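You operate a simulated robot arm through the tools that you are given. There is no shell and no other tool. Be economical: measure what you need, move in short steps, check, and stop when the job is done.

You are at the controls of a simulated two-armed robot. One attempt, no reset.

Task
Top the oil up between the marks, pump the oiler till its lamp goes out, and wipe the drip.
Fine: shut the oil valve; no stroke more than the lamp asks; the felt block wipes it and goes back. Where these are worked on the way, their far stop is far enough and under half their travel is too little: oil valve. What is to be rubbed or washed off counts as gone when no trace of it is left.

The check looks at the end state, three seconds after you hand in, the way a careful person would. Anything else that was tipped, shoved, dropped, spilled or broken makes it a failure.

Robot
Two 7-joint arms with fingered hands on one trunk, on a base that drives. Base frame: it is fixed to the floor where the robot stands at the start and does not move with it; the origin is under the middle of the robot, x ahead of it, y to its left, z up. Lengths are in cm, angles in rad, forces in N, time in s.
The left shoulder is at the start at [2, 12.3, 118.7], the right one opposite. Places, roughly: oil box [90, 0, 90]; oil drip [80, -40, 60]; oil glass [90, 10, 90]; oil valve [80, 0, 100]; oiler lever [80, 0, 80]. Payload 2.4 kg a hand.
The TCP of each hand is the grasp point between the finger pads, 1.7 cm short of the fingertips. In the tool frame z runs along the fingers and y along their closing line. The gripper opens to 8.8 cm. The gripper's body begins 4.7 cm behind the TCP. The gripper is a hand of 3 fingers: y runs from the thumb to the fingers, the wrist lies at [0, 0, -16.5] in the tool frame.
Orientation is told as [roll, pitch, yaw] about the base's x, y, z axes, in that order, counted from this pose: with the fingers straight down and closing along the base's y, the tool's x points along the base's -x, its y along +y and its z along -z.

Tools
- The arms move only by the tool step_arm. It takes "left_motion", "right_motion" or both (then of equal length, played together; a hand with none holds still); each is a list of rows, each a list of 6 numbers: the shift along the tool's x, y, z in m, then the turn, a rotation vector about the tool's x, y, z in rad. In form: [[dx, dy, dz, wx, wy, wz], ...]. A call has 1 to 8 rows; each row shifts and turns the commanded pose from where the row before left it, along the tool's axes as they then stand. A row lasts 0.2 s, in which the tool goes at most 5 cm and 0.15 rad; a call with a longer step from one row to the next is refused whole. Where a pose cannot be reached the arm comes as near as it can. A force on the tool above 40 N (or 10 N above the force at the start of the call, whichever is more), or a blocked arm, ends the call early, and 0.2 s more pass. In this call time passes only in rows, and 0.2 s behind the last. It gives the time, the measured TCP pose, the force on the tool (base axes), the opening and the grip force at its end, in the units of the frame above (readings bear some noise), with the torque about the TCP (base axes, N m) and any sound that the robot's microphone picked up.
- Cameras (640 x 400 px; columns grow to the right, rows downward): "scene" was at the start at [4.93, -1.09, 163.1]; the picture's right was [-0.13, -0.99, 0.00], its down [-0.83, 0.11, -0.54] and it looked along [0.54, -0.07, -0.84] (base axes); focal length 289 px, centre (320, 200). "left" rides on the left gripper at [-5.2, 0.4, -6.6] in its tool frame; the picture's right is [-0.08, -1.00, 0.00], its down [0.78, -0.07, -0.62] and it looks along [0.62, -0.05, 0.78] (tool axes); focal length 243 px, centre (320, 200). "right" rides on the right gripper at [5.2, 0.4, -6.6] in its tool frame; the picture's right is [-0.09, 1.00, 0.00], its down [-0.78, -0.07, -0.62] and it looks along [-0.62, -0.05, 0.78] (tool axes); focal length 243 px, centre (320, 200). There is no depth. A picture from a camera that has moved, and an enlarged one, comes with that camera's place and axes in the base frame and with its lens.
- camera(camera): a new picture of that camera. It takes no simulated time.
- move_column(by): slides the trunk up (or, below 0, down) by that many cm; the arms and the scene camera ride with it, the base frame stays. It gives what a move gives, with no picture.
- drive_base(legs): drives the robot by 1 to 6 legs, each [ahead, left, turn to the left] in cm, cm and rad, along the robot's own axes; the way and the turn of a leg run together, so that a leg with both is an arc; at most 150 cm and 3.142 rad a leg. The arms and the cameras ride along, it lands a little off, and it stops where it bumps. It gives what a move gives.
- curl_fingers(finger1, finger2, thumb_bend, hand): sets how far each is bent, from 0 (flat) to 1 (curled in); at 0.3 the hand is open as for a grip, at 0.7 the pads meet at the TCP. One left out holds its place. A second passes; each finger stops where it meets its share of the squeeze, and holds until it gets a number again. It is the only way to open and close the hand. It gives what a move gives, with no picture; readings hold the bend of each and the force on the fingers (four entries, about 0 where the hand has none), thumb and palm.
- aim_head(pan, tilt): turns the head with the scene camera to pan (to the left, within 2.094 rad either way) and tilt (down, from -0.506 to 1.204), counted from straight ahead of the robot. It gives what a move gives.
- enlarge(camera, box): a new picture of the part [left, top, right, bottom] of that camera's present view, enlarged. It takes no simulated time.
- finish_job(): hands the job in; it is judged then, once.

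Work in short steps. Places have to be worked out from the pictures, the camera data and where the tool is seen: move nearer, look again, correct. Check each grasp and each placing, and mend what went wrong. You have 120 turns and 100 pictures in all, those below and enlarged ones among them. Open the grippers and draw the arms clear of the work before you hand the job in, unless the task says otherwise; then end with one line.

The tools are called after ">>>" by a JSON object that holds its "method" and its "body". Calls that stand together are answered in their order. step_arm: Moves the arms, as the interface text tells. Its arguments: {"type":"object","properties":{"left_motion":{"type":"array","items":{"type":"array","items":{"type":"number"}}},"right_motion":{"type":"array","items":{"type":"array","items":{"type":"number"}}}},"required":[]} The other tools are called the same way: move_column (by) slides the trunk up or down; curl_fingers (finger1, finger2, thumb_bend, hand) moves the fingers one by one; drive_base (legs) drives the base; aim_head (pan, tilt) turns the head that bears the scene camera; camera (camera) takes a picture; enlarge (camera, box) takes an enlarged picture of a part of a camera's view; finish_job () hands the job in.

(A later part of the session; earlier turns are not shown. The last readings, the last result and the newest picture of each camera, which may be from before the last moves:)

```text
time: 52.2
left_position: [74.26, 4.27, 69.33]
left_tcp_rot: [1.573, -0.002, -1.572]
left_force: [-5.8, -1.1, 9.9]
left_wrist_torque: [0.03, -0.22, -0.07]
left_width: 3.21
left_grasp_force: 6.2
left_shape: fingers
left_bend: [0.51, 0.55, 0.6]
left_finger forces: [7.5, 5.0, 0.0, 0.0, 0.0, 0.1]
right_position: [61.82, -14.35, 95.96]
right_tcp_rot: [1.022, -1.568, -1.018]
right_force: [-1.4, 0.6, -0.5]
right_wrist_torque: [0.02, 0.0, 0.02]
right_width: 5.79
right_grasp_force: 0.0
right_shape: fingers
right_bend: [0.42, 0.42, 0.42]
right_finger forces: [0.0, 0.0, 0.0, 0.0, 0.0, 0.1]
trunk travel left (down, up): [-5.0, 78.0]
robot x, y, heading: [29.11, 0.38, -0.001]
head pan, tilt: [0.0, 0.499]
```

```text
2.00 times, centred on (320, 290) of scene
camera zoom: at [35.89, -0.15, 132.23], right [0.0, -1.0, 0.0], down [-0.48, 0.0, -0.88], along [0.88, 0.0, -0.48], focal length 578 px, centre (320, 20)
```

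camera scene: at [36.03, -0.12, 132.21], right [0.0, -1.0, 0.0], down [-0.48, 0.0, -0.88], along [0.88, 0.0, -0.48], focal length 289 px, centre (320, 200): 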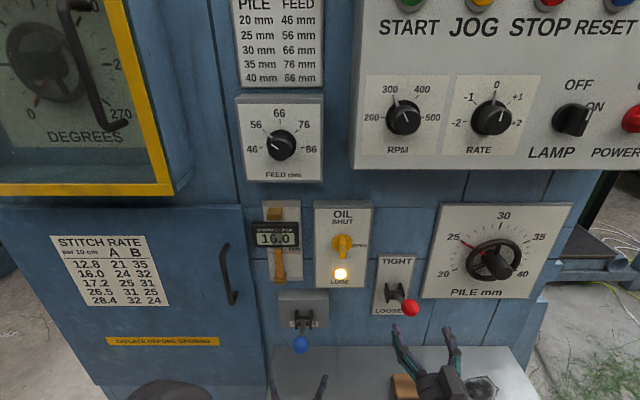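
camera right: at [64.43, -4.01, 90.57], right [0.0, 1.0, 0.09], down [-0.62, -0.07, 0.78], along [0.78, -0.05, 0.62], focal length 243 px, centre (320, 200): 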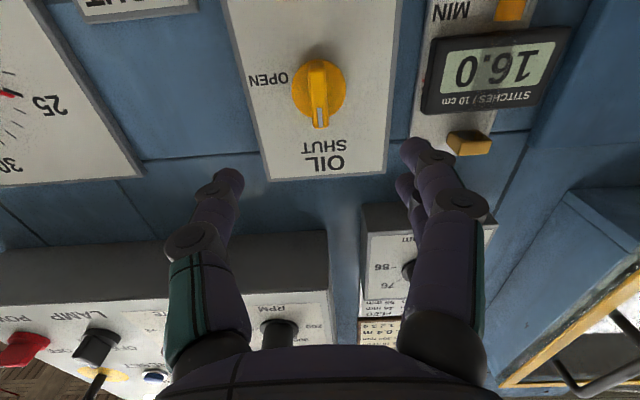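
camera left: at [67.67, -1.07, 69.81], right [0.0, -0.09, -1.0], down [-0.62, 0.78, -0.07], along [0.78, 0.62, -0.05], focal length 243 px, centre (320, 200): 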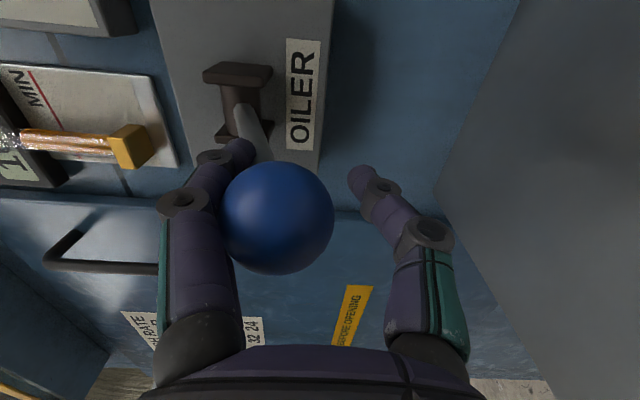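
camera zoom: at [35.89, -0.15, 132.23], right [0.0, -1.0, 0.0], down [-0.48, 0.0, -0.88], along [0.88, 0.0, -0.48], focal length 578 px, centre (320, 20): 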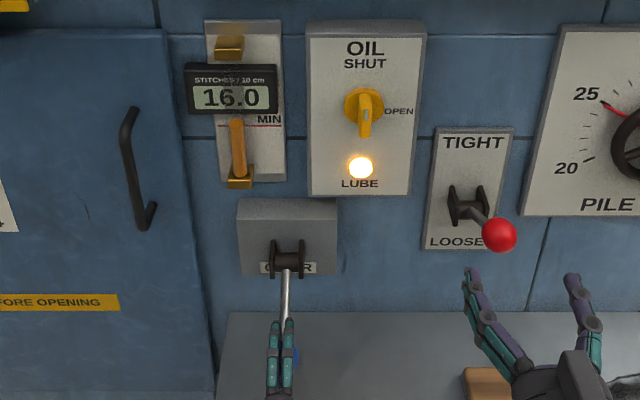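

Force doubled and the fingers are bending back, so the lower stop is near. One more 0.8 cm to be sure, then lift back up to the top.

>>> {"method": "step_arm", "body": {"left_motion": [[0, -0.008, 0.002, 0, 0, 0]]}}

>>> {"method": "enlarge", "body": {"camera": "scene", "box": [240, 190, 400, 390]}}

>>> {"method": "step_arm", "body": {"left_motion": [[0, 0.01, -0.002, 0, 0, 0], [0, 0.012, -0.002, 0, 0, 0], [0, 0.012, 0, 0, 0, 0], [0, 0.012, 0, 0, 0, 0], [0, 0.012, 0, 0, 0, 0], [0, 0.012, 0, 0, 0, 0], [0, 0.012, 0, 0, 0, 0], [0, 0.012, 0, 0, 0, 0]]}}

>>> {"method": "camera", "body": {"camera": "left"}}

>>> {"method": "enlarge", "body": {"camera": "scene", "box": [240, 190, 400, 390]}}

```text
time: 52.6
left_position: [74.44, 4.13, 68.74]
left_tcp_rot: [1.577, -0.002, -1.569]
left_force: [-7.4, -0.2, 29.2]
left_wrist_torque: [0.01, 0.13, -0.05]
left_width: 3.84
left_grasp_force: 16.1
left_shape: fingers
left_bend: [0.51, 0.55, 0.6]
left_finger forces: [17.5, 15.1, 0.1, 0.1, 0.1, 0.0]
right_position: [61.6, -14.38, 96.0]
right_tcp_rot: [2.227, -1.568, -2.226]
right_force: [-0.2, 0.1, -0.5]
right_wrist_torque: [-0.02, -0.01, 0.03]
right_width: 5.74
right_grasp_force: 0.1
right_shape: fingers
right_bend: [0.42, 0.42, 0.42]
right_finger forces: [0.0, 0.0, 0.0, 0.1, 0.0, 0.0]
trunk travel left (down, up): [-5.0, 78.0]
robot x, y, heading: [29.38, 0.04, -0.004]
head pan, tilt: [0.0, 0.499]
```

```text
2.00 times, centred on (320, 290) of scene
camera zoom: at [35.74, -0.15, 132.26], right [0.0, -1.0, 0.0], down [-0.48, 0.0, -0.88], along [0.88, 0.0, -0.48], focal length 578 px, centre (320, 20)
```

zoom: 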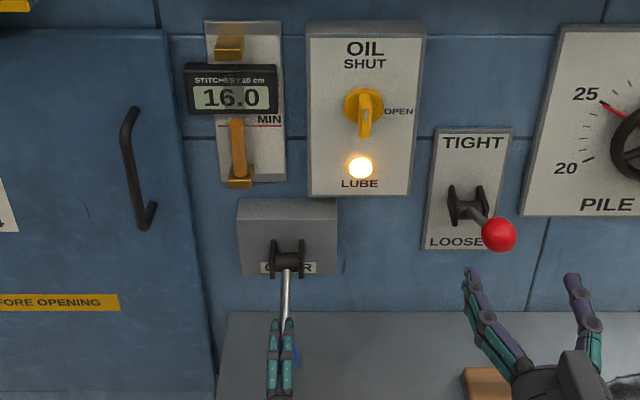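

```text
time: 54.5
left_position: [74.0, 4.11, 77.82]
left_tcp_rot: [1.567, 0.001, -1.569]
left_force: [0.3, -0.6, -0.1]
left_wrist_torque: [0.0, 0.04, 0.02]
left_width: 2.0
left_grasp_force: 0.6
left_shape: fingers
left_bend: [0.59, 0.6, 0.59]
left_finger forces: [0.3, 0.0, 0.1, 0.0, 0.7, 0.1]
right_position: [62.0, -14.25, 95.98]
right_tcp_rot: [0.336, -1.568, -0.337]
right_force: [1.2, -0.5, 0.2]
right_wrist_torque: [0.02, 0.07, 0.01]
right_width: 5.77
right_grasp_force: 0.1
right_shape: fingers
right_bend: [0.42, 0.42, 0.42]
right_finger forces: [0.1, 0.1, 0.0, 0.0, 0.1, 0.0]
trunk travel left (down, up): [-5.0, 78.0]
robot x, y, heading: [29.0, 0.23, 0.0]
head pan, tilt: [0.0, 0.499]
```

```text
45 pictures are left
camera left: at [67.4, -1.11, 78.31], right [0.0, -0.09, -1.0], down [-0.62, 0.78, -0.07], along [0.78, 0.62, -0.06], focal length 243 px, centre (320, 200)
```

left: 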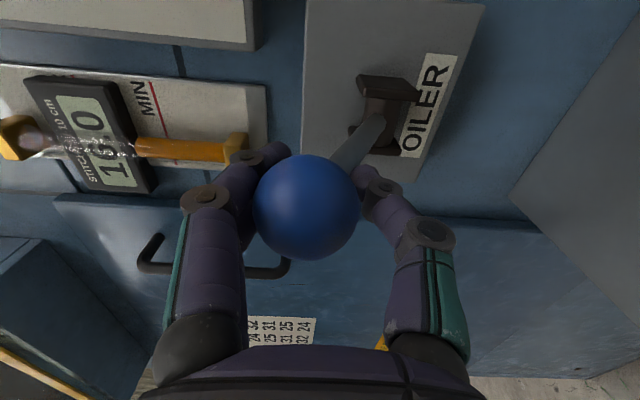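

```text
2.00 times, centred on (320, 290) of scene
camera zoom: at [36.04, -0.13, 132.21], right [0.0, -1.0, 0.0], down [-0.48, 0.0, -0.88], along [0.88, 0.0, -0.48], focal length 578 px, centre (320, 20)
```

zoom: 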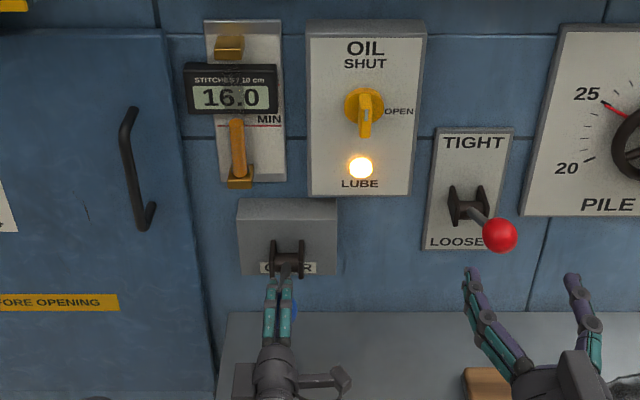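

One full stroke done, lamp still on, lever sprung back. Second stroke: down to the stop.

>>> {"method": "step_arm", "body": {"left_motion": [[0, 0.004, 0, 0, 0, 0], [0, -0.013, 0, 0, 0, 0], [0, -0.013, 0, 0, 0, 0], [0, -0.013, 0, 0, 0, 0], [0, -0.013, 0, 0, 0, 0], [0, -0.013, 0.001, 0, 0, 0], [0, -0.013, 0.002, 0, 0, 0], [0, -0.013, 0.002, 0, 0, 0]]}}

>>> {"method": "enlarge", "body": {"camera": "scene", "box": [240, 190, 400, 390]}}

```text
time: 56.2
left_position: [74.6, 4.09, 69.3]
left_tcp_rot: [1.571, -0.003, -1.57]
left_force: [-10.1, 3.1, 11.7]
left_wrist_torque: [-0.06, -0.35, 0.02]
left_width: 3.26
left_grasp_force: 8.5
left_shape: fingers
left_bend: [0.52, 0.53, 0.6]
left_finger forces: [7.6, 9.3, 0.0, 0.0, 0.0, 0.0]
right_position: [61.73, -14.37, 96.01]
right_tcp_rot: [1.722, -1.572, -1.721]
right_force: [0.3, 0.6, 0.3]
right_wrist_torque: [-0.02, -0.03, -0.03]
right_width: 5.77
right_grasp_force: 0.1
right_shape: fingers
right_bend: [0.42, 0.42, 0.42]
right_finger forces: [0.0, 0.0, 0.1, 0.0, 0.0, 0.0]
trunk travel left (down, up): [-5.0, 78.0]
robot x, y, heading: [28.91, 0.07, 0.002]
head pan, tilt: [0.0, 0.499]
```

```text
2.00 times, centred on (320, 290) of scene
camera zoom: at [35.81, -0.1, 132.23], right [0.0, -1.0, 0.0], down [-0.48, 0.0, -0.88], along [0.88, 0.0, -0.48], focal length 578 px, centre (320, 20)
```

zoom: 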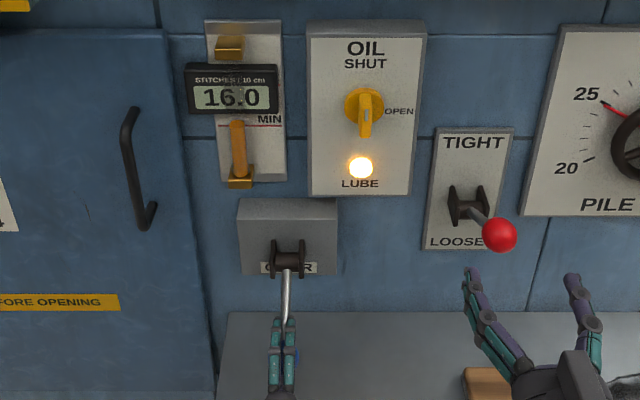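

Still lit. Press 0.6 cm further to finish the stroke, then return to the top and look.

>>> {"method": "step_arm", "body": {"left_motion": [[0, -0.006, 0, 0, 0, 0], [0, 0.012, -0.003, 0, 0, 0], [0, 0.012, -0.002, 0, 0, 0], [0, 0.014, 0, 0, 0, 0], [0, 0.014, 0, 0, 0, 0], [0, 0.014, 0, 0, 0, 0], [0, 0.014, 0, 0, 0, 0], [0, 0.014, 0, 0, 0, 0]]}}

>>> {"method": "camera", "body": {"camera": "left"}}

>>> {"method": "enlarge", "body": {"camera": "scene", "box": [240, 190, 400, 390]}}

```text
time: 58.0
left_position: [74.17, 4.0, 77.82]
left_tcp_rot: [1.568, -0.004, -1.57]
left_force: [-0.8, 0.3, -0.6]
left_wrist_torque: [-0.02, 0.06, 0.02]
left_width: 2.03
left_grasp_force: 0.2
left_shape: fingers
left_bend: [0.6, 0.6, 0.59]
left_finger forces: [0.0, 0.0, 0.0, 0.0, 1.4, 0.1]
right_position: [61.85, -14.31, 95.81]
right_tcp_rot: [0.341, -1.568, -0.34]
right_force: [0.6, 0.3, 0.0]
right_wrist_torque: [0.01, -0.04, 0.02]
right_width: 5.75
right_grasp_force: 0.0
right_shape: fingers
right_bend: [0.42, 0.42, 0.42]
right_finger forces: [0.0, 0.1, 0.0, 0.0, 0.0, 0.0]
trunk travel left (down, up): [-5.0, 78.0]
robot x, y, heading: [29.05, 0.01, -0.003]
head pan, tilt: [0.0, 0.499]
```

```text
42 pictures are left
camera left: at [67.54, -1.12, 78.4], right [0.0, -0.09, -1.0], down [-0.62, 0.78, -0.07], along [0.78, 0.62, -0.06], focal length 243 px, centre (320, 200)
```

left: 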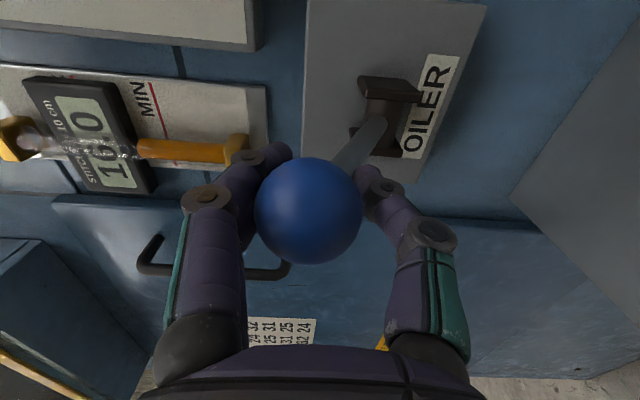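

```text
2.00 times, centred on (320, 290) of scene
camera zoom: at [36.04, -0.12, 132.21], right [0.0, -1.0, 0.0], down [-0.48, 0.0, -0.88], along [0.88, 0.0, -0.48], focal length 578 px, centre (320, 20)
```

zoom: 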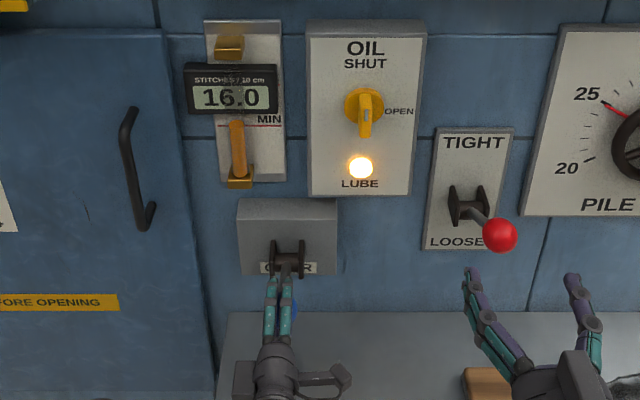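

Lamp still on after two. Before the third stroke I raise 1 cm to check the lever is at its upper stop.

>>> {"method": "step_arm", "body": {"left_motion": [[0, 0.006, 0, 0, 0, 0], [0, 0.004, 0, 0, 0, 0]]}}

>>> {"method": "camera", "body": {"camera": "left"}}

```text
time: 58.6
left_position: [74.11, 4.13, 78.92]
left_tcp_rot: [1.567, -0.001, -1.571]
left_force: [-2.7, 1.8, -6.7]
left_wrist_torque: [0.03, 0.15, 0.03]
left_width: 2.83
left_grasp_force: 3.5
left_shape: fingers
left_bend: [0.6, 0.6, 0.55]
left_finger forces: [0.0, 0.1, 0.0, 0.0, 6.6, 0.0]
right_position: [61.95, -14.37, 96.08]
right_tcp_rot: [0.258, -1.57, -0.256]
right_force: [-0.5, -0.8, 0.5]
right_wrist_torque: [-0.02, -0.04, -0.01]
right_width: 5.78
right_grasp_force: 0.0
right_shape: fingers
right_bend: [0.42, 0.42, 0.42]
right_finger forces: [0.1, 0.0, 0.0, 0.0, 0.0, 0.0]
trunk travel left (down, up): [-5.0, 78.0]
robot x, y, heading: [29.07, -0.39, 0.002]
head pan, tilt: [0.0, 0.499]
```

```text
40 pictures are left
camera left: at [67.47, -1.15, 79.35], right [0.0, -0.09, -1.0], down [-0.62, 0.78, -0.07], along [0.78, 0.62, -0.06], focal length 243 px, centre (320, 200)
```

left: 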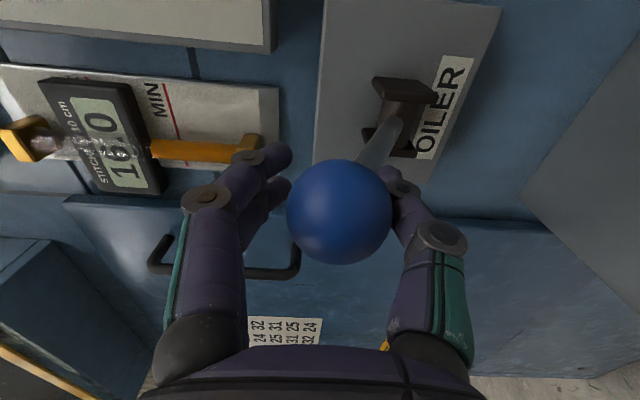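

The lever is against its upper stop. Third stroke down.

>>> {"method": "step_arm", "body": {"left_motion": [[0, -0.014, 0, 0, 0, 0], [0, -0.014, 0, 0, 0, 0], [0, -0.014, 0, 0, 0, 0], [0, -0.014, 0, 0, 0, 0], [0, -0.014, 0.001, 0, 0, 0], [0, -0.014, 0.002, 0, 0, 0], [0, -0.01, 0.002, 0, 0, 0]]}}

>>> {"method": "enlarge", "body": {"camera": "scene", "box": [240, 190, 400, 390]}}

```text
time: 60.2
left_position: [74.61, 4.07, 69.65]
left_tcp_rot: [1.573, 0.0, -1.568]
left_force: [-7.7, 1.9, 10.4]
left_wrist_torque: [-0.07, -0.37, 0.01]
left_width: 3.1
left_grasp_force: 6.5
left_shape: fingers
left_bend: [0.52, 0.54, 0.6]
left_finger forces: [6.3, 7.0, 0.0, 0.0, 0.0, 0.0]
right_position: [61.79, -14.22, 95.97]
right_tcp_rot: [1.075, -1.571, -1.073]
right_force: [0.5, 0.4, -0.4]
right_wrist_torque: [-0.01, -0.03, 0.03]
right_width: 5.76
right_grasp_force: 0.0
right_shape: fingers
right_bend: [0.42, 0.42, 0.42]
right_finger forces: [0.0, 0.0, 0.0, 0.0, 0.0, 0.1]
trunk travel left (down, up): [-5.0, 78.0]
robot x, y, heading: [29.17, 0.49, 0.005]
head pan, tilt: [0.0, 0.499]
```

```text
2.00 times, centred on (320, 290) of scene
camera zoom: at [35.85, -0.1, 132.23], right [0.0, -1.0, 0.0], down [-0.48, 0.0, -0.88], along [0.88, 0.0, -0.48], focal length 578 px, centre (320, 20)
```

zoom: 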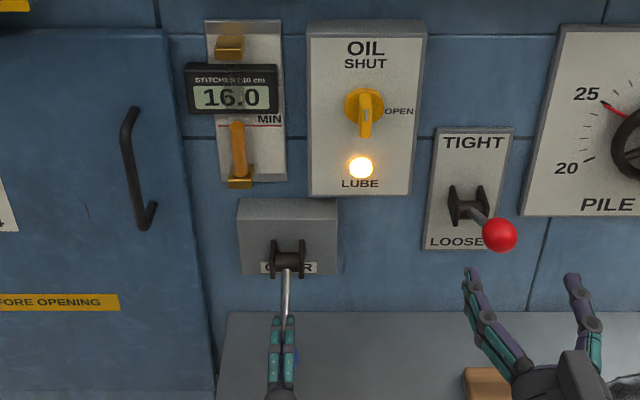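

Still lit. Finish this stroke to the stop and check the lamp there, then return.

>>> {"method": "step_arm", "body": {"left_motion": [[0, -0.009, 0, 0, 0, 0], [0, 0, 0, 0, 0, 0]]}}

>>> {"method": "step_arm", "body": {"left_motion": [[0, 0.014, -0.003, 0, 0, 0], [0, 0.014, -0.002, 0, 0, 0], [0, 0.014, 0, 0, 0, 0], [0, 0.014, 0, 0, 0, 0], [0, 0.014, 0, 0, 0, 0], [0, 0.014, 0, 0, 0, 0], [0, 0.014, 0, 0, 0, 0], [0, 0.002, 0, 0, 0, 0]]}}

>>> {"method": "enlarge", "body": {"camera": "scene", "box": [240, 190, 400, 390]}}

```text
time: 60.9
left_position: [74.61, 4.15, 68.95]
left_tcp_rot: [1.578, -0.001, -1.567]
left_force: [-1.4, 2.5, 27.0]
left_wrist_torque: [-0.08, 0.21, -0.01]
left_width: 3.61
left_grasp_force: 13.8
left_shape: fingers
left_bend: [0.51, 0.52, 0.6]
left_finger forces: [12.8, 14.6, 0.0, 0.0, 0.0, 0.1]
right_position: [61.76, -14.29, 96.02]
right_tcp_rot: [1.723, -1.569, -1.724]
right_force: [0.6, -0.2, 0.4]
right_wrist_torque: [0.0, 0.0, -0.01]
right_width: 5.78
right_grasp_force: 0.0
right_shape: fingers
right_bend: [0.42, 0.42, 0.42]
right_finger forces: [0.0, 0.0, 0.0, 0.0, 0.0, 0.0]
trunk travel left (down, up): [-5.0, 78.0]
robot x, y, heading: [29.09, 0.24, 0.003]
head pan, tilt: [0.0, 0.499]
```

```text
time: 62.6
left_position: [74.23, 4.3, 78.69]
left_tcp_rot: [1.568, -0.002, -1.571]
left_force: [-2.9, 0.7, -5.5]
left_wrist_torque: [0.02, 0.15, 0.02]
left_width: 2.56
left_grasp_force: 3.2
left_shape: fingers
left_bend: [0.6, 0.6, 0.57]
left_finger forces: [0.0, 0.1, 0.0, 0.1, 6.1, 0.0]
right_position: [61.83, -14.26, 95.83]
right_tcp_rot: [0.32, -1.568, -0.319]
right_force: [0.5, 0.4, -1.0]
right_wrist_torque: [0.02, -0.01, 0.03]
right_width: 5.77
right_grasp_force: 0.1
right_shape: fingers
right_bend: [0.42, 0.42, 0.42]
right_finger forces: [0.1, 0.0, 0.1, 0.0, 0.0, 0.0]
trunk travel left (down, up): [-5.0, 78.0]
robot x, y, heading: [28.83, 0.38, 0.001]
head pan, tilt: [0.0, 0.499]
```

```text
2.00 times, centred on (320, 290) of scene
camera zoom: at [36.03, -0.11, 132.21], right [0.0, -1.0, 0.0], down [-0.48, 0.0, -0.88], along [0.88, 0.0, -0.48], focal length 578 px, centre (320, 20)
```

zoom: 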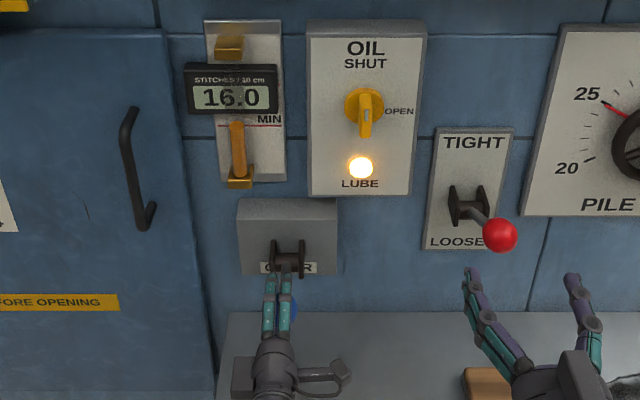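

Lamp still on after three full strokes. Fourth full stroke, then check.

>>> {"method": "step_arm", "body": {"left_motion": [[0, -0.014, 0, 0, 0, 0], [0, -0.014, 0, 0, 0, 0], [0, -0.014, 0, 0, 0, 0], [0, -0.014, 0, 0, 0, 0], [0, -0.014, 0.001, 0, 0, 0], [0, -0.014, 0.002, 0, 0, 0], [0, -0.012, 0.002, 0, 0, 0], [0, -0.004, 0, 0, 0, 0]]}}

>>> {"method": "step_arm", "body": {"left_motion": [[0, 0.014, -0.003, 0, 0, 0], [0, 0.014, -0.002, 0, 0, 0], [0, 0.014, 0, 0, 0, 0], [0, 0.014, 0, 0, 0, 0], [0, 0.014, 0, 0, 0, 0], [0, 0.014, 0, 0, 0, 0], [0, 0.014, 0, 0, 0, 0], [0, 0.002, 0, 0, 0, 0]]}}

>>> {"method": "enlarge", "body": {"camera": "scene", "box": [240, 190, 400, 390]}}

```text
time: 64.5
left_position: [74.69, 3.99, 68.82]
left_tcp_rot: [1.577, -0.002, -1.571]
left_force: [-5.2, -3.2, 25.9]
left_wrist_torque: [0.1, 0.12, -0.03]
left_width: 3.58
left_grasp_force: 13.7
left_shape: fingers
left_bend: [0.51, 0.51, 0.6]
left_finger forces: [14.9, 12.1, 0.1, 0.1, 0.0, 0.0]
right_position: [61.77, -14.34, 96.0]
right_tcp_rot: [1.865, -1.57, -1.862]
right_force: [0.9, 0.1, 1.3]
right_wrist_torque: [-0.02, 0.03, 0.02]
right_width: 5.75
right_grasp_force: 0.1
right_shape: fingers
right_bend: [0.42, 0.42, 0.42]
right_finger forces: [0.0, 0.0, 0.0, 0.1, 0.1, 0.1]
trunk travel left (down, up): [-5.0, 78.0]
robot x, y, heading: [29.06, 0.21, 0.002]
head pan, tilt: [0.0, 0.499]
```

```text
time: 66.2
left_position: [73.99, 4.1, 78.49]
left_tcp_rot: [1.568, -0.003, -1.57]
left_force: [-2.8, 0.7, -4.3]
left_wrist_torque: [0.05, 0.14, 0.04]
left_width: 2.5
left_grasp_force: 2.7
left_shape: fingers
left_bend: [0.6, 0.6, 0.57]
left_finger forces: [0.0, 0.0, 0.0, 0.0, 5.4, 0.1]
right_position: [61.95, -14.36, 95.88]
right_tcp_rot: [0.338, -1.569, -0.338]
right_force: [-0.1, 0.6, -0.4]
right_wrist_torque: [-0.01, 0.0, 0.02]
right_width: 5.77
right_grasp_force: 0.1
right_shape: fingers
right_bend: [0.42, 0.42, 0.42]
right_finger forces: [0.0, 0.0, 0.1, 0.0, 0.1, 0.0]
trunk travel left (down, up): [-5.0, 78.0]
robot x, y, heading: [29.11, -0.3, -0.0]
head pan, tilt: [0.0, 0.499]
```

```text
2.00 times, centred on (320, 290) of scene
camera zoom: at [36.03, -0.12, 132.21], right [0.0, -1.0, 0.0], down [-0.48, 0.0, -0.88], along [0.88, 0.0, -0.48], focal length 578 px, centre (320, 20)
```

zoom: 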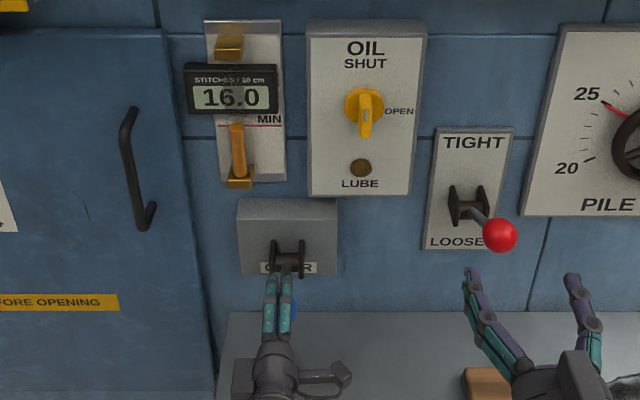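

Lamp is out after four strokes. I open the left hand, back straight off, then look at the oil level from the left camera.

>>> {"method": "curl_fingers", "body": {"hand": "left", "finger1": 0.3, "finger2": 0.3, "thumb_bend": 0.3}}

>>> {"method": "step_arm", "body": {"left_motion": [[0, 0, -0.03, 0, 0, 0], [0, 0, -0.03, 0, 0, 0], [0, 0, -0.03, 0, 0, 0], [0, 0.03, 0, 0, 0, 0], [0, 0.03, 0, 0, 0, 0], [0, 0.03, 0, 0, 0, 0], [0, 0.03, 0, 0, 0, 0]]}}

>>> {"method": "camera", "body": {"camera": "left"}}

```text
time: 67.2
left_position: [73.96, 4.16, 78.59]
left_tcp_rot: [1.57, -0.001, -1.572]
left_force: [0.3, 0.6, 0.1]
left_wrist_torque: [0.01, -0.01, -0.04]
left_width: 8.42
left_grasp_force: 0.1
left_shape: fingers
left_bend: [0.3, 0.3, 0.3]
left_finger forces: [0.0, 0.0, 0.0, 0.0, 0.0, 0.1]
right_position: [61.91, -14.37, 95.82]
right_tcp_rot: [0.36, -1.569, -0.358]
right_force: [0.9, 1.0, -0.1]
right_wrist_torque: [0.02, 0.02, 0.01]
right_width: 5.76
right_grasp_force: 0.1
right_shape: fingers
right_bend: [0.42, 0.42, 0.42]
right_finger forces: [0.1, 0.0, 0.1, 0.0, 0.0, 0.0]
trunk travel left (down, up): [-5.0, 78.0]
robot x, y, heading: [29.0, 0.08, -0.0]
head pan, tilt: [0.0, 0.499]
```

```text
time: 68.8
left_position: [65.28, 4.18, 90.67]
left_tcp_rot: [1.568, 0.001, -1.572]
left_force: [0.1, -1.0, -0.3]
left_wrist_torque: [0.0, 0.01, 0.02]
left_width: 8.45
left_grasp_force: 0.0
left_shape: fingers
left_bend: [0.3, 0.3, 0.3]
left_finger forces: [0.0, 0.0, 0.0, 0.1, 0.0, 0.0]
right_position: [61.91, -14.37, 95.89]
right_tcp_rot: [0.303, -1.57, -0.302]
right_force: [0.5, -0.1, -0.8]
right_wrist_torque: [0.0, -0.02, -0.02]
right_width: 5.8
right_grasp_force: 0.1
right_shape: fingers
right_bend: [0.42, 0.42, 0.42]
right_finger forces: [0.1, 0.1, 0.1, 0.1, 0.0, 0.0]
trunk travel left (down, up): [-5.0, 78.0]
robot x, y, heading: [28.72, 0.25, 0.0]
head pan, tilt: [0.0, 0.499]
```

```text
36 pictures are left
camera left: at [58.62, -1.03, 91.21], right [0.0, -0.09, -1.0], down [-0.62, 0.78, -0.07], along [0.78, 0.62, -0.05], focal length 243 px, centre (320, 200)
```

left: 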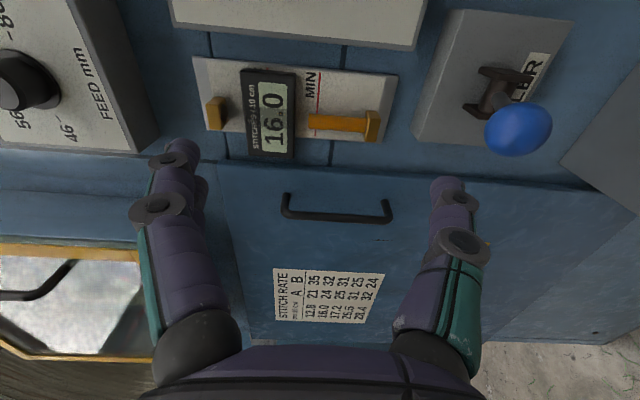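

>>> {"method": "enlarge", "body": {"camera": "left", "box": [190, 50, 400, 170]}}

```text
3.05 times, centred on (295, 110) of left
camera zoom: at [58.62, -1.03, 91.21], right [0.0, -0.09, -1.0], down [-0.62, 0.78, -0.07], along [0.78, 0.62, -0.05], focal length 739 px, centre (396, 474)
```

zoom: 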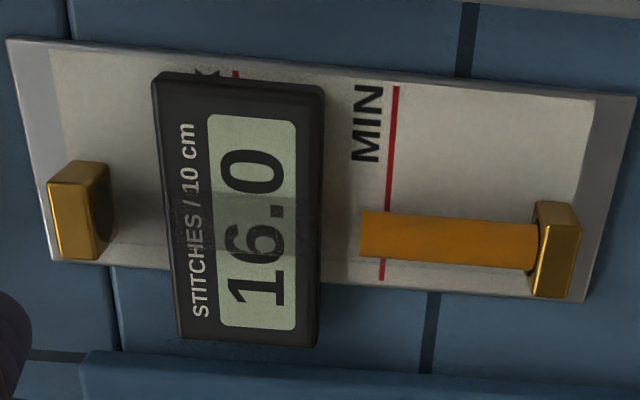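

Oil stands about 0.9 cm above MIN, lamp out, valve SHUT. Now for the wiping: I retract the left hand and swing the right hand to point down.

>>> {"method": "step_arm", "body": {"left_motion": [[0, 0, -0.02, 0, 0, -0.15], [0, 0, -0.02, 0, 0, -0.15], [0, 0, -0.02, 0, 0, -0.15], [0, 0, -0.02, 0, 0, -0.15], [0, 0, -0.02, 0, 0, -0.15], [0, 0, -0.02, 0, 0, -0.15], [0, 0, -0.02, 0, 0, -0.15], [0, 0, 0, 0, 0, -0.15]], "right_motion": [[0.025, 0, 0, 0, 0.15, 0], [0.025, 0, 0, 0, 0.15, 0], [0.025, 0, 0, 0, 0.15, 0], [0.025, 0, 0, 0, 0.15, 0], [0.025, 0, 0, 0, 0.15, 0], [0.025, 0, 0, 0, 0.15, 0], [0.025, 0, 0, 0, 0.15, 0], [0.025, 0, 0, 0, 0.15, 0]]}}

>>> {"method": "drive_base", "body": {"legs": [[0, -14, 0], [5, 0, 0]]}}

>>> {"method": "aim_head", "body": {"pan": -0.3, "tilt": 0.95}}

>>> {"method": "camera", "body": {"camera": "scene"}}

>>> {"method": "camera", "body": {"camera": "right"}}

```text
time: 70.7
left_position: [52.35, 1.53, 91.85]
left_tcp_rot: [1.563, -1.203, -1.561]
left_force: [-0.3, -0.1, 0.0]
left_wrist_torque: [0.0, 0.01, 0.02]
left_width: 8.4
left_grasp_force: 0.0
left_shape: fingers
left_bend: [0.3, 0.3, 0.3]
left_finger forces: [0.1, 0.0, 0.1, 0.1, 0.1, 0.0]
left hand out of reach, approached as far as the arm can: row 4, 5, 6, 7
right_position: [55.92, -12.32, 73.43]
right_tcp_rot: [0.001, -0.427, 0.003]
right_force: [0.3, 0.7, 0.7]
right_wrist_torque: [0.0, -0.01, 0.02]
right_width: 5.78
right_grasp_force: 0.1
right_shape: fingers
right_bend: [0.42, 0.42, 0.42]
right_finger forces: [0.0, 0.0, 0.0, 0.0, 0.1, 0.1]
right hand out of reach, approached as far as the arm can: row 4, 5, 6, 7, 8
trunk travel left (down, up): [-5.0, 78.0]
robot x, y, heading: [29.17, 0.06, 0.0]
head pan, tilt: [0.0, 0.499]
```

```text
time: 72.5
left_position: [57.19, -11.86, 91.96]
left_tcp_rot: [1.566, -1.2, -1.56]
left_force: [0.2, -0.3, 0.5]
left_wrist_torque: [0.01, 0.01, -0.01]
left_width: 8.41
left_grasp_force: 0.0
left_shape: fingers
left_bend: [0.3, 0.3, 0.3]
left_finger forces: [0.1, 0.1, 0.1, 0.1, 0.0, 0.0]
right_position: [60.86, -25.86, 73.44]
right_tcp_rot: [-0.001, -0.429, 0.009]
right_force: [-0.4, -0.5, 0.1]
right_wrist_torque: [-0.01, -0.02, 0.01]
right_width: 5.78
right_grasp_force: 0.1
right_shape: fingers
right_bend: [0.42, 0.42, 0.42]
right_finger forces: [0.0, 0.0, 0.1, 0.1, 0.1, 0.1]
trunk travel left (down, up): [-5.0, 78.0]
robot x, y, heading: [33.92, -13.63, 0.001]
head pan, tilt: [0.0, 0.499]
```

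```text
time: 73.4
left_position: [57.34, -11.79, 91.95]
left_tcp_rot: [1.566, -1.2, -1.56]
left_force: [0.2, 0.4, -0.8]
left_wrist_torque: [0.01, -0.04, -0.03]
left_width: 8.42
left_grasp_force: 0.1
left_shape: fingers
left_bend: [0.3, 0.3, 0.3]
left_finger forces: [0.0, 0.1, 0.1, 0.1, 0.0, 0.0]
right_position: [60.93, -25.71, 73.53]
right_tcp_rot: [-0.001, -0.429, 0.01]
right_force: [-0.1, -0.2, 0.1]
right_wrist_torque: [-0.02, 0.01, 0.0]
right_width: 5.79
right_grasp_force: 0.0
right_shape: fingers
right_bend: [0.42, 0.42, 0.42]
right_finger forces: [0.0, 0.0, 0.0, 0.0, 0.0, 0.0]
trunk travel left (down, up): [-5.0, 78.0]
robot x, y, heading: [34.09, -13.46, 0.006]
head pan, tilt: [-0.3, 0.949]
```

```text
34 pictures are left
camera scene: at [38.96, -15.93, 128.47], right [-0.29, -0.96, 0.0], down [-0.78, 0.24, -0.58], along [0.56, -0.17, -0.81], focal length 289 px, centre (320, 200)
```

scene: 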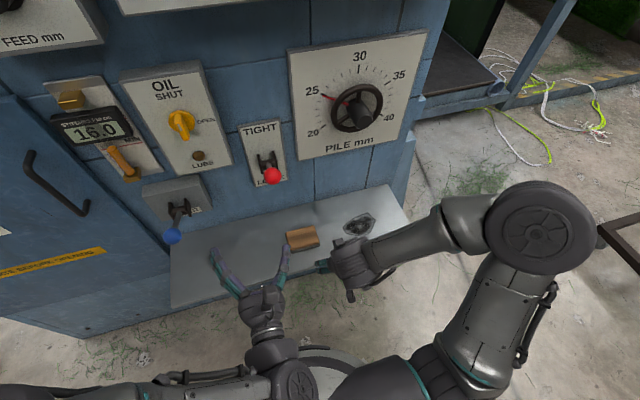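

```text
33 pictures are left
camera right: at [53.33, -25.47, 77.32], right [0.07, 1.0, 0.03], down [0.45, -0.06, 0.89], along [0.89, -0.05, -0.45], focal length 243 px, centre (320, 200)
```

right: 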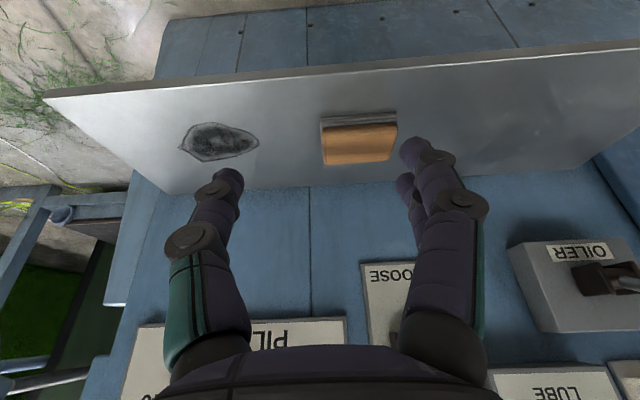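

Felt block top centre ≈ (76.4,-22,58.3), about 9 long in y by 6 in x, 3 high; drip centred (77.7,-40), spanning x 74.5–81.7, y −35.5…−45. I bring the base closer and right, so both are in reach with the tool down.

>>> {"method": "drive_base", "body": {"legs": [[5, -6, 0]]}}

>>> {"method": "step_arm", "body": {"right_motion": [[0, 0.02, 0, 0, 0.14, 0], [-0.02, 0.02, 0, 0, 0.14, 0], [-0.02, 0.02, 0, 0, 0.147, 0]]}}

```text
time: 74.4
left_position: [62.47, -17.97, 92.01]
left_tcp_rot: [1.565, -1.2, -1.56]
left_force: [0.6, -0.4, -0.3]
left_wrist_torque: [-0.02, -0.01, -0.04]
left_width: 8.43
left_grasp_force: 0.0
left_shape: fingers
left_bend: [0.3, 0.3, 0.3]
left_finger forces: [0.0, 0.0, 0.1, 0.0, 0.0, 0.0]
right_position: [66.02, -31.95, 73.36]
right_tcp_rot: [-0.001, -0.429, 0.008]
right_force: [-0.3, -0.3, -0.6]
right_wrist_torque: [0.0, 0.0, 0.02]
right_width: 5.78
right_grasp_force: 0.1
right_shape: fingers
right_bend: [0.42, 0.42, 0.42]
right_finger forces: [0.0, 0.0, 0.0, 0.0, 0.0, 0.1]
trunk travel left (down, up): [-5.0, 78.0]
robot x, y, heading: [39.19, -19.6, 0.004]
head pan, tilt: [-0.3, 0.949]
```

```text
time: 75.2
left_position: [62.45, -17.97, 92.01]
left_tcp_rot: [1.564, -1.202, -1.56]
left_force: [-0.3, -0.9, 1.0]
left_wrist_torque: [0.0, 0.01, -0.03]
left_width: 8.41
left_grasp_force: 0.1
left_shape: fingers
left_bend: [0.3, 0.3, 0.3]
left_finger forces: [0.0, 0.0, 0.0, 0.0, 0.0, 0.0]
right_position: [63.8, -25.46, 68.99]
right_tcp_rot: [-0.042, -0.179, 0.084]
right_force: [-0.1, 0.1, 0.4]
right_wrist_torque: [0.04, 0.01, 0.01]
right_width: 5.78
right_grasp_force: 0.1
right_shape: fingers
right_bend: [0.42, 0.42, 0.42]
right_finger forces: [0.1, 0.0, 0.0, 0.0, 0.0, 0.1]
right hand out of reach, approached as far as the arm can: row 1, 2, 3
trunk travel left (down, up): [-5.0, 78.0]
robot x, y, heading: [39.27, -19.62, 0.003]
head pan, tilt: [-0.3, 0.949]
```

The arm is too folded there; I extend forward while levelling, at z≈69 above the shelf.

>>> {"method": "step_arm", "body": {"right_motion": [[-0.03, 0, 0, 0, 0, 0], [-0.03, 0, 0, 0, 0, 0], [-0.03, 0, 0, 0, 0, 0]]}}

```text
time: 76.0
left_position: [62.43, -17.81, 91.91]
left_tcp_rot: [1.565, -1.201, -1.561]
left_force: [0.1, -0.2, -0.2]
left_wrist_torque: [0.01, 0.04, -0.02]
left_width: 8.42
left_grasp_force: 0.1
left_shape: fingers
left_bend: [0.3, 0.3, 0.3]
left_finger forces: [0.0, 0.0, 0.0, 0.0, 0.0, 0.0]
right_position: [64.62, -25.36, 69.18]
right_tcp_rot: [-0.043, -0.184, 0.08]
right_force: [0.3, -0.3, -0.1]
right_wrist_torque: [0.0, -0.01, 0.0]
right_width: 5.78
right_grasp_force: 0.0
right_shape: fingers
right_bend: [0.42, 0.42, 0.42]
right_finger forces: [0.0, 0.1, 0.1, 0.0, 0.1, 0.0]
right hand out of reach, approached as far as the arm can: row 1, 2, 3
trunk travel left (down, up): [-5.0, 78.0]
robot x, y, heading: [39.13, -19.74, 0.005]
head pan, tilt: [-0.3, 0.949]
```

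The vertical tool reaches only ~26 cm from the axis. I test whether rolling the hand 90° (closing along x, needed for the 6 cm side anyway) frees the reach.

>>> {"method": "step_arm", "body": {"right_motion": [[0, 0, 0, 0, 0, 0.15], [0, 0, 0, 0, 0, 0.15], [0, 0, 0, 0, 0, 0.15], [0, 0, 0, 0, 0, 0.15], [0, 0, 0, 0, 0, 0.15], [0, 0, 0, 0, 0, 0.15], [0, 0, 0, 0, 0, 0.15], [0, 0, 0, 0, 0, 0.15]]}}

>>> {"method": "step_arm", "body": {"right_motion": [[0, 0, 0, 0, 0, 0.15], [0, 0, 0, 0, 0, 0.15]]}}

```text
time: 77.8
left_position: [62.47, -17.88, 91.91]
left_tcp_rot: [1.568, -1.202, -1.56]
left_force: [-1.3, 0.1, -0.7]
left_wrist_torque: [0.01, 0.02, -0.04]
left_width: 8.38
left_grasp_force: 0.1
left_shape: fingers
left_bend: [0.3, 0.3, 0.3]
left_finger forces: [0.0, 0.0, 0.1, 0.1, 0.0, 0.0]
right_position: [64.71, -25.47, 68.86]
right_tcp_rot: [0.155, -0.104, -1.131]
right_force: [-0.4, 0.3, 0.1]
right_wrist_torque: [0.0, -0.02, -0.01]
right_width: 5.77
right_grasp_force: 0.1
right_shape: fingers
right_bend: [0.42, 0.42, 0.42]
right_finger forces: [0.0, 0.0, 0.0, 0.0, 0.0, 0.0]
trunk travel left (down, up): [-5.0, 78.0]
robot x, y, heading: [39.04, -19.57, 0.004]
head pan, tilt: [-0.3, 0.949]
```

```text
time: 78.4
left_position: [62.38, -17.96, 91.94]
left_tcp_rot: [1.567, -1.201, -1.562]
left_force: [0.4, 0.4, -0.2]
left_wrist_torque: [-0.05, 0.0, 0.01]
left_width: 8.39
left_grasp_force: 0.0
left_shape: fingers
left_bend: [0.3, 0.3, 0.3]
left_finger forces: [0.1, 0.0, 0.1, 0.0, 0.0, 0.0]
right_position: [64.74, -25.44, 68.81]
right_tcp_rot: [0.177, -0.052, -1.429]
right_force: [0.3, 0.0, 0.5]
right_wrist_torque: [0.01, 0.01, 0.0]
right_width: 5.77
right_grasp_force: 0.0
right_shape: fingers
right_bend: [0.42, 0.42, 0.42]
right_finger forces: [0.0, 0.0, 0.0, 0.0, 0.0, 0.0]
trunk travel left (down, up): [-5.0, 78.0]
robot x, y, heading: [39.33, -19.51, 0.007]
head pan, tilt: [-0.3, 0.949]
```

The roll is fine. Now tool y points forward; I try extending 9 cm.

>>> {"method": "step_arm", "body": {"right_motion": [[0, 0.03, 0, 0, 0, 0.1], [0, 0.03, 0, 0, 0, 0], [0, 0.03, 0, 0, 0, 0]]}}

```text
time: 79.2
left_position: [62.39, -17.86, 91.91]
left_tcp_rot: [1.564, -1.2, -1.559]
left_force: [0.1, -1.0, 0.0]
left_wrist_torque: [0.02, 0.0, -0.02]
left_width: 8.4
left_grasp_force: 0.1
left_shape: fingers
left_bend: [0.3, 0.3, 0.3]
left_finger forces: [0.0, 0.1, 0.1, 0.0, 0.0, 0.1]
right_position: [73.7, -24.59, 70.39]
right_tcp_rot: [0.184, -0.037, -1.524]
right_force: [0.3, -0.6, -0.3]
right_wrist_torque: [-0.03, 0.02, -0.04]
right_width: 5.77
right_grasp_force: 0.1
right_shape: fingers
right_bend: [0.42, 0.42, 0.42]
right_finger forces: [0.1, 0.1, 0.1, 0.0, 0.1, 0.1]
trunk travel left (down, up): [-5.0, 78.0]
robot x, y, heading: [39.24, -20.09, 0.002]
head pan, tilt: [-0.3, 0.949]
```

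Works well: the limit was the wrist roll. I straighten the tool and open the hand, then look.

>>> {"method": "step_arm", "body": {"right_motion": [[0, 0.01, 0, 0.09, 0, 0], [0, 0.01, 0, 0.09, 0, 0]]}}

>>> {"method": "curl_fingers", "body": {"hand": "right", "finger1": 0.3, "finger2": 0.3, "thumb_bend": 0.3}}

>>> {"method": "camera", "body": {"camera": "right"}}

>>> {"method": "camera", "body": {"camera": "scene"}}

```text
time: 79.8
left_position: [62.36, -17.92, 92.0]
left_tcp_rot: [1.565, -1.2, -1.561]
left_force: [0.6, -0.3, -0.7]
left_wrist_torque: [-0.01, 0.02, -0.01]
left_width: 8.44
left_grasp_force: 0.1
left_shape: fingers
left_bend: [0.3, 0.3, 0.3]
left_finger forces: [0.0, 0.0, 0.0, 0.1, 0.1, 0.0]
right_position: [75.68, -24.49, 70.71]
right_tcp_rot: [0.002, -0.034, -1.522]
right_force: [-0.2, -0.6, 0.2]
right_wrist_torque: [0.01, 0.03, 0.0]
right_width: 5.78
right_grasp_force: 0.1
right_shape: fingers
right_bend: [0.42, 0.42, 0.42]
right_finger forces: [0.0, 0.0, 0.1, 0.0, 0.0, 0.0]
trunk travel left (down, up): [-5.0, 78.0]
robot x, y, heading: [39.21, -19.73, 0.003]
head pan, tilt: [-0.3, 0.949]
```

```text
time: 80.8
left_position: [62.49, -17.95, 91.94]
left_tcp_rot: [1.565, -1.201, -1.56]
left_force: [-0.2, -0.3, 0.5]
left_wrist_torque: [0.02, -0.04, 0.02]
left_width: 8.43
left_grasp_force: 0.1
left_shape: fingers
left_bend: [0.3, 0.3, 0.3]
left_finger forces: [0.0, 0.0, 0.0, 0.0, 0.0, 0.0]
right_position: [75.73, -24.6, 70.61]
right_tcp_rot: [0.003, -0.036, -1.521]
right_force: [-0.4, -0.1, 0.3]
right_wrist_torque: [0.05, 0.01, -0.03]
right_width: 8.42
right_grasp_force: 0.1
right_shape: fingers
right_bend: [0.3, 0.3, 0.3]
right_finger forces: [0.1, 0.1, 0.0, 0.0, 0.0, 0.0]
trunk travel left (down, up): [-5.0, 78.0]
robot x, y, heading: [39.32, -19.55, 0.001]
head pan, tilt: [-0.3, 0.949]
```

```text
32 pictures are left
camera right: at [75.69, -19.06, 77.1], right [1.0, -0.04, 0.01], down [-0.03, -0.76, 0.65], along [-0.02, -0.65, -0.76], focal length 243 px, centre (320, 200)
```

right: 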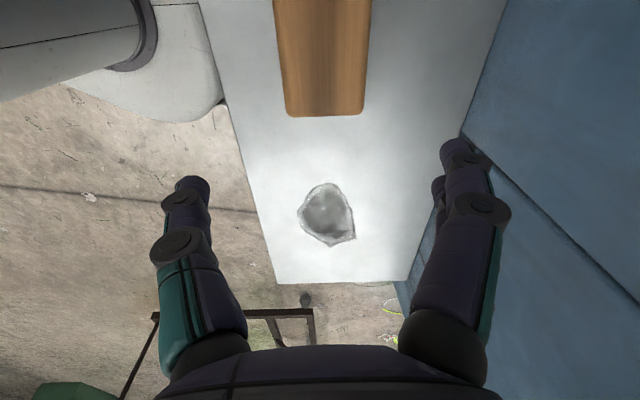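

```text
31 pictures are left
camera scene: at [44.06, -21.98, 128.46], right [-0.29, -0.96, 0.0], down [-0.78, 0.24, -0.58], along [0.56, -0.17, -0.81], focal length 289 px, centre (320, 200)
```

scene: 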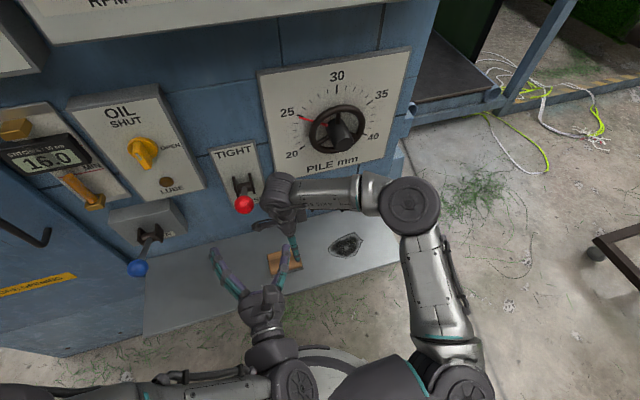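

Block spans x 73–79.2, y −26.3…−17.6. The hand must get below the red ball, so I descend straight to z≈60 around the block with the fingers open.

>>> {"method": "step_arm", "body": {"right_motion": [[0.0, 0.003, 0.03, 0, 0, 0], [0.002, 0, 0.03, 0, 0, 0], [0.003, 0, 0.03, 0, 0, 0], [0.003, 0, 0.016, 0, 0, 0]]}}

>>> {"method": "camera", "body": {"camera": "right"}}

>>> {"method": "enlarge", "body": {"camera": "scene", "box": [190, 160, 410, 310]}}

```text
time: 81.8
left_position: [62.4, -17.95, 91.88]
left_tcp_rot: [1.564, -1.202, -1.562]
left_force: [0.2, 0.3, -0.8]
left_wrist_torque: [0.02, -0.02, -0.02]
left_width: 8.41
left_grasp_force: 0.1
left_shape: fingers
left_bend: [0.3, 0.3, 0.3]
left_finger forces: [0.0, 0.1, 0.0, 0.0, 0.0, 0.0]
right_position: [75.93, -24.24, 60.23]
right_tcp_rot: [0.004, -0.035, -1.524]
right_force: [-0.6, 0.5, 1.3]
right_wrist_torque: [0.01, -0.01, 0.05]
right_width: 8.43
right_grasp_force: 0.0
right_shape: fingers
right_bend: [0.3, 0.3, 0.3]
right_finger forces: [0.0, 0.0, 0.0, 0.0, 0.0, 0.0]
trunk travel left (down, up): [-5.0, 78.0]
robot x, y, heading: [38.94, -19.99, -0.001]
head pan, tilt: [-0.3, 0.949]
```

```text
30 pictures are left
camera right: at [76.01, -18.69, 66.66], right [1.0, -0.04, 0.01], down [-0.03, -0.76, 0.65], along [-0.02, -0.65, -0.76], focal length 243 px, centre (320, 200)
```

right: 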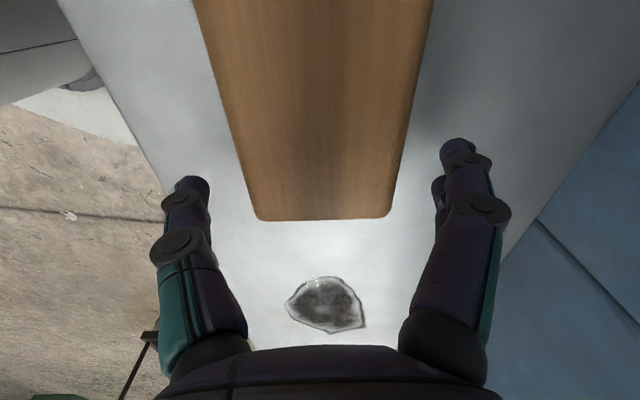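

```text
2.67 times, centred on (300, 235) of scene
camera zoom: at [44.06, -21.98, 128.46], right [-0.29, -0.96, 0.0], down [-0.78, 0.24, -0.58], along [0.56, -0.17, -0.81], focal length 771 px, centre (373, 107)
```

zoom: 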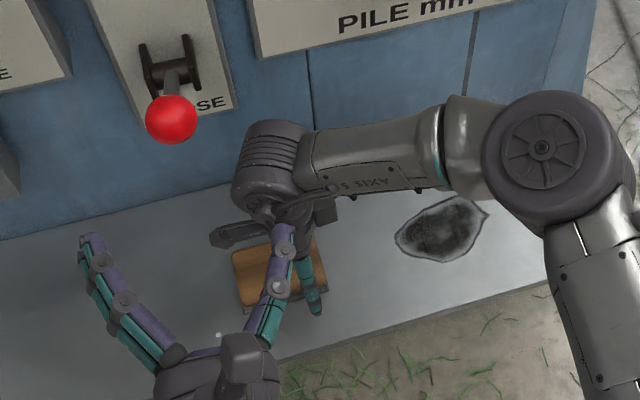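

The block is well centred between thumb and fingers. Descend 2.3 cm more with small rows, watching force.

>>> {"method": "step_arm", "body": {"right_motion": [[0, 0, 0.008, 0, 0, 0], [0, 0, 0.008, 0, 0, 0], [0, 0, 0.007, 0, 0, 0]]}}

>>> {"method": "camera", "body": {"camera": "right"}}

```text
time: 82.7
left_position: [62.25, -17.96, 91.99]
left_tcp_rot: [1.569, -1.202, -1.565]
left_force: [-0.2, -0.5, 0.4]
left_wrist_torque: [-0.01, 0.03, 0.0]
left_width: 8.42
left_grasp_force: 0.1
left_shape: fingers
left_bend: [0.3, 0.3, 0.3]
left_finger forces: [0.0, 0.0, 0.1, 0.0, 0.1, 0.0]
right_position: [76.26, -24.01, 58.35]
right_tcp_rot: [0.015, -0.032, -1.527]
right_force: [-4.4, -2.1, 22.2]
right_wrist_torque: [0.04, -0.34, 0.02]
right_width: 8.83
right_grasp_force: 10.4
right_shape: fingers
right_bend: [0.31, 0.31, 0.29]
right_finger forces: [9.2, 5.6, 0.0, 0.1, 7.0, 0.0]
trunk travel left (down, up): [-5.0, 78.0]
robot x, y, heading: [39.01, -19.78, 0.003]
head pan, tilt: [-0.3, 0.949]
stopped in row 3 (right hand): the force on the tool passed its limit at 44 N (the readings are from after the stop); the commanded pose is now the measured one
```

```text
28 pictures are left
camera right: at [76.16, -18.6, 64.91], right [1.0, -0.04, 0.02], down [-0.04, -0.76, 0.64], along [-0.01, -0.64, -0.76], focal length 243 px, centre (320, 200)
```

right: 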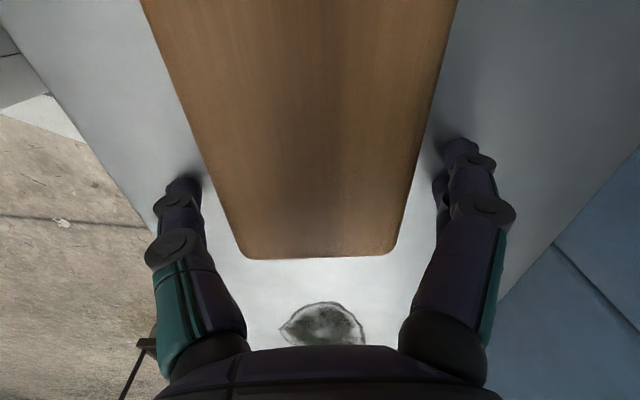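

The fingertips touched the shelf (z ≈ 56.6). I lift 0.5 cm and close on the block.

>>> {"method": "step_arm", "body": {"right_motion": [[0, 0, -0.006, 0, 0, 0]]}}

>>> {"method": "curl_fingers", "body": {"hand": "right", "finger1": 0.5, "finger2": 0.5, "thumb_bend": 0.5}}

>>> {"method": "camera", "body": {"camera": "right"}}

```text
time: 83.1
left_position: [62.45, -18.0, 91.94]
left_tcp_rot: [1.566, -1.201, -1.56]
left_force: [0.2, -0.5, 0.1]
left_wrist_torque: [0.01, 0.03, 0.0]
left_width: 8.42
left_grasp_force: 0.0
left_shape: fingers
left_bend: [0.3, 0.3, 0.3]
left_finger forces: [0.1, 0.1, 0.0, 0.1, 0.1, 0.0]
right_position: [76.24, -24.08, 58.87]
right_tcp_rot: [0.01, -0.034, -1.523]
right_force: [0.1, 0.8, 0.6]
right_wrist_torque: [0.0, 0.01, 0.0]
right_width: 8.48
right_grasp_force: 0.1
right_shape: fingers
right_bend: [0.3, 0.3, 0.3]
right_finger forces: [0.0, 0.0, 0.0, 0.0, 0.0, 0.0]
trunk travel left (down, up): [-5.0, 78.0]
robot x, y, heading: [39.1, -19.33, 0.007]
head pan, tilt: [-0.3, 0.949]
```

```text
time: 84.1
left_position: [62.29, -17.9, 91.88]
left_tcp_rot: [1.568, -1.202, -1.564]
left_force: [-0.4, 0.3, 0.4]
left_wrist_torque: [0.02, -0.02, 0.0]
left_width: 8.44
left_grasp_force: 0.1
left_shape: fingers
left_bend: [0.3, 0.3, 0.3]
left_finger forces: [0.0, 0.1, 0.1, 0.0, 0.1, 0.0]
right_position: [76.22, -23.95, 59.04]
right_tcp_rot: [0.012, -0.034, -1.526]
right_force: [1.6, 1.7, 23.2]
right_wrist_torque: [0.14, 0.22, 0.01]
right_width: 5.74
right_grasp_force: 12.8
right_shape: fingers
right_bend: [0.44, 0.45, 0.47]
right_finger forces: [6.8, 4.1, 0.0, 0.0, 15.8, 0.1]
trunk travel left (down, up): [-5.0, 78.0]
robot x, y, heading: [38.91, -19.56, -0.001]
head pan, tilt: [-0.3, 0.949]
```

```text
27 pictures are left
camera right: at [76.19, -18.57, 65.47], right [1.0, -0.04, 0.02], down [-0.04, -0.76, 0.65], along [-0.01, -0.65, -0.76], focal length 243 px, centre (320, 200)
```

right: 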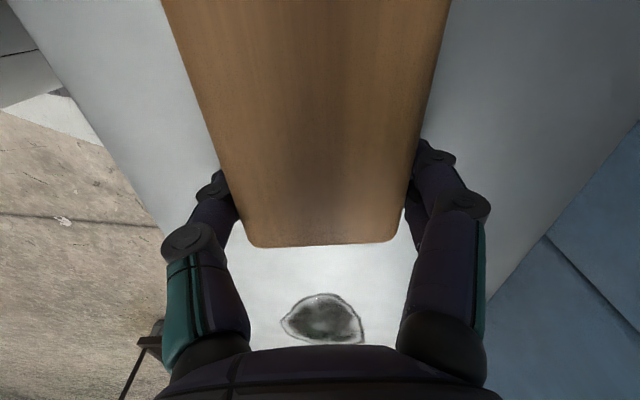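

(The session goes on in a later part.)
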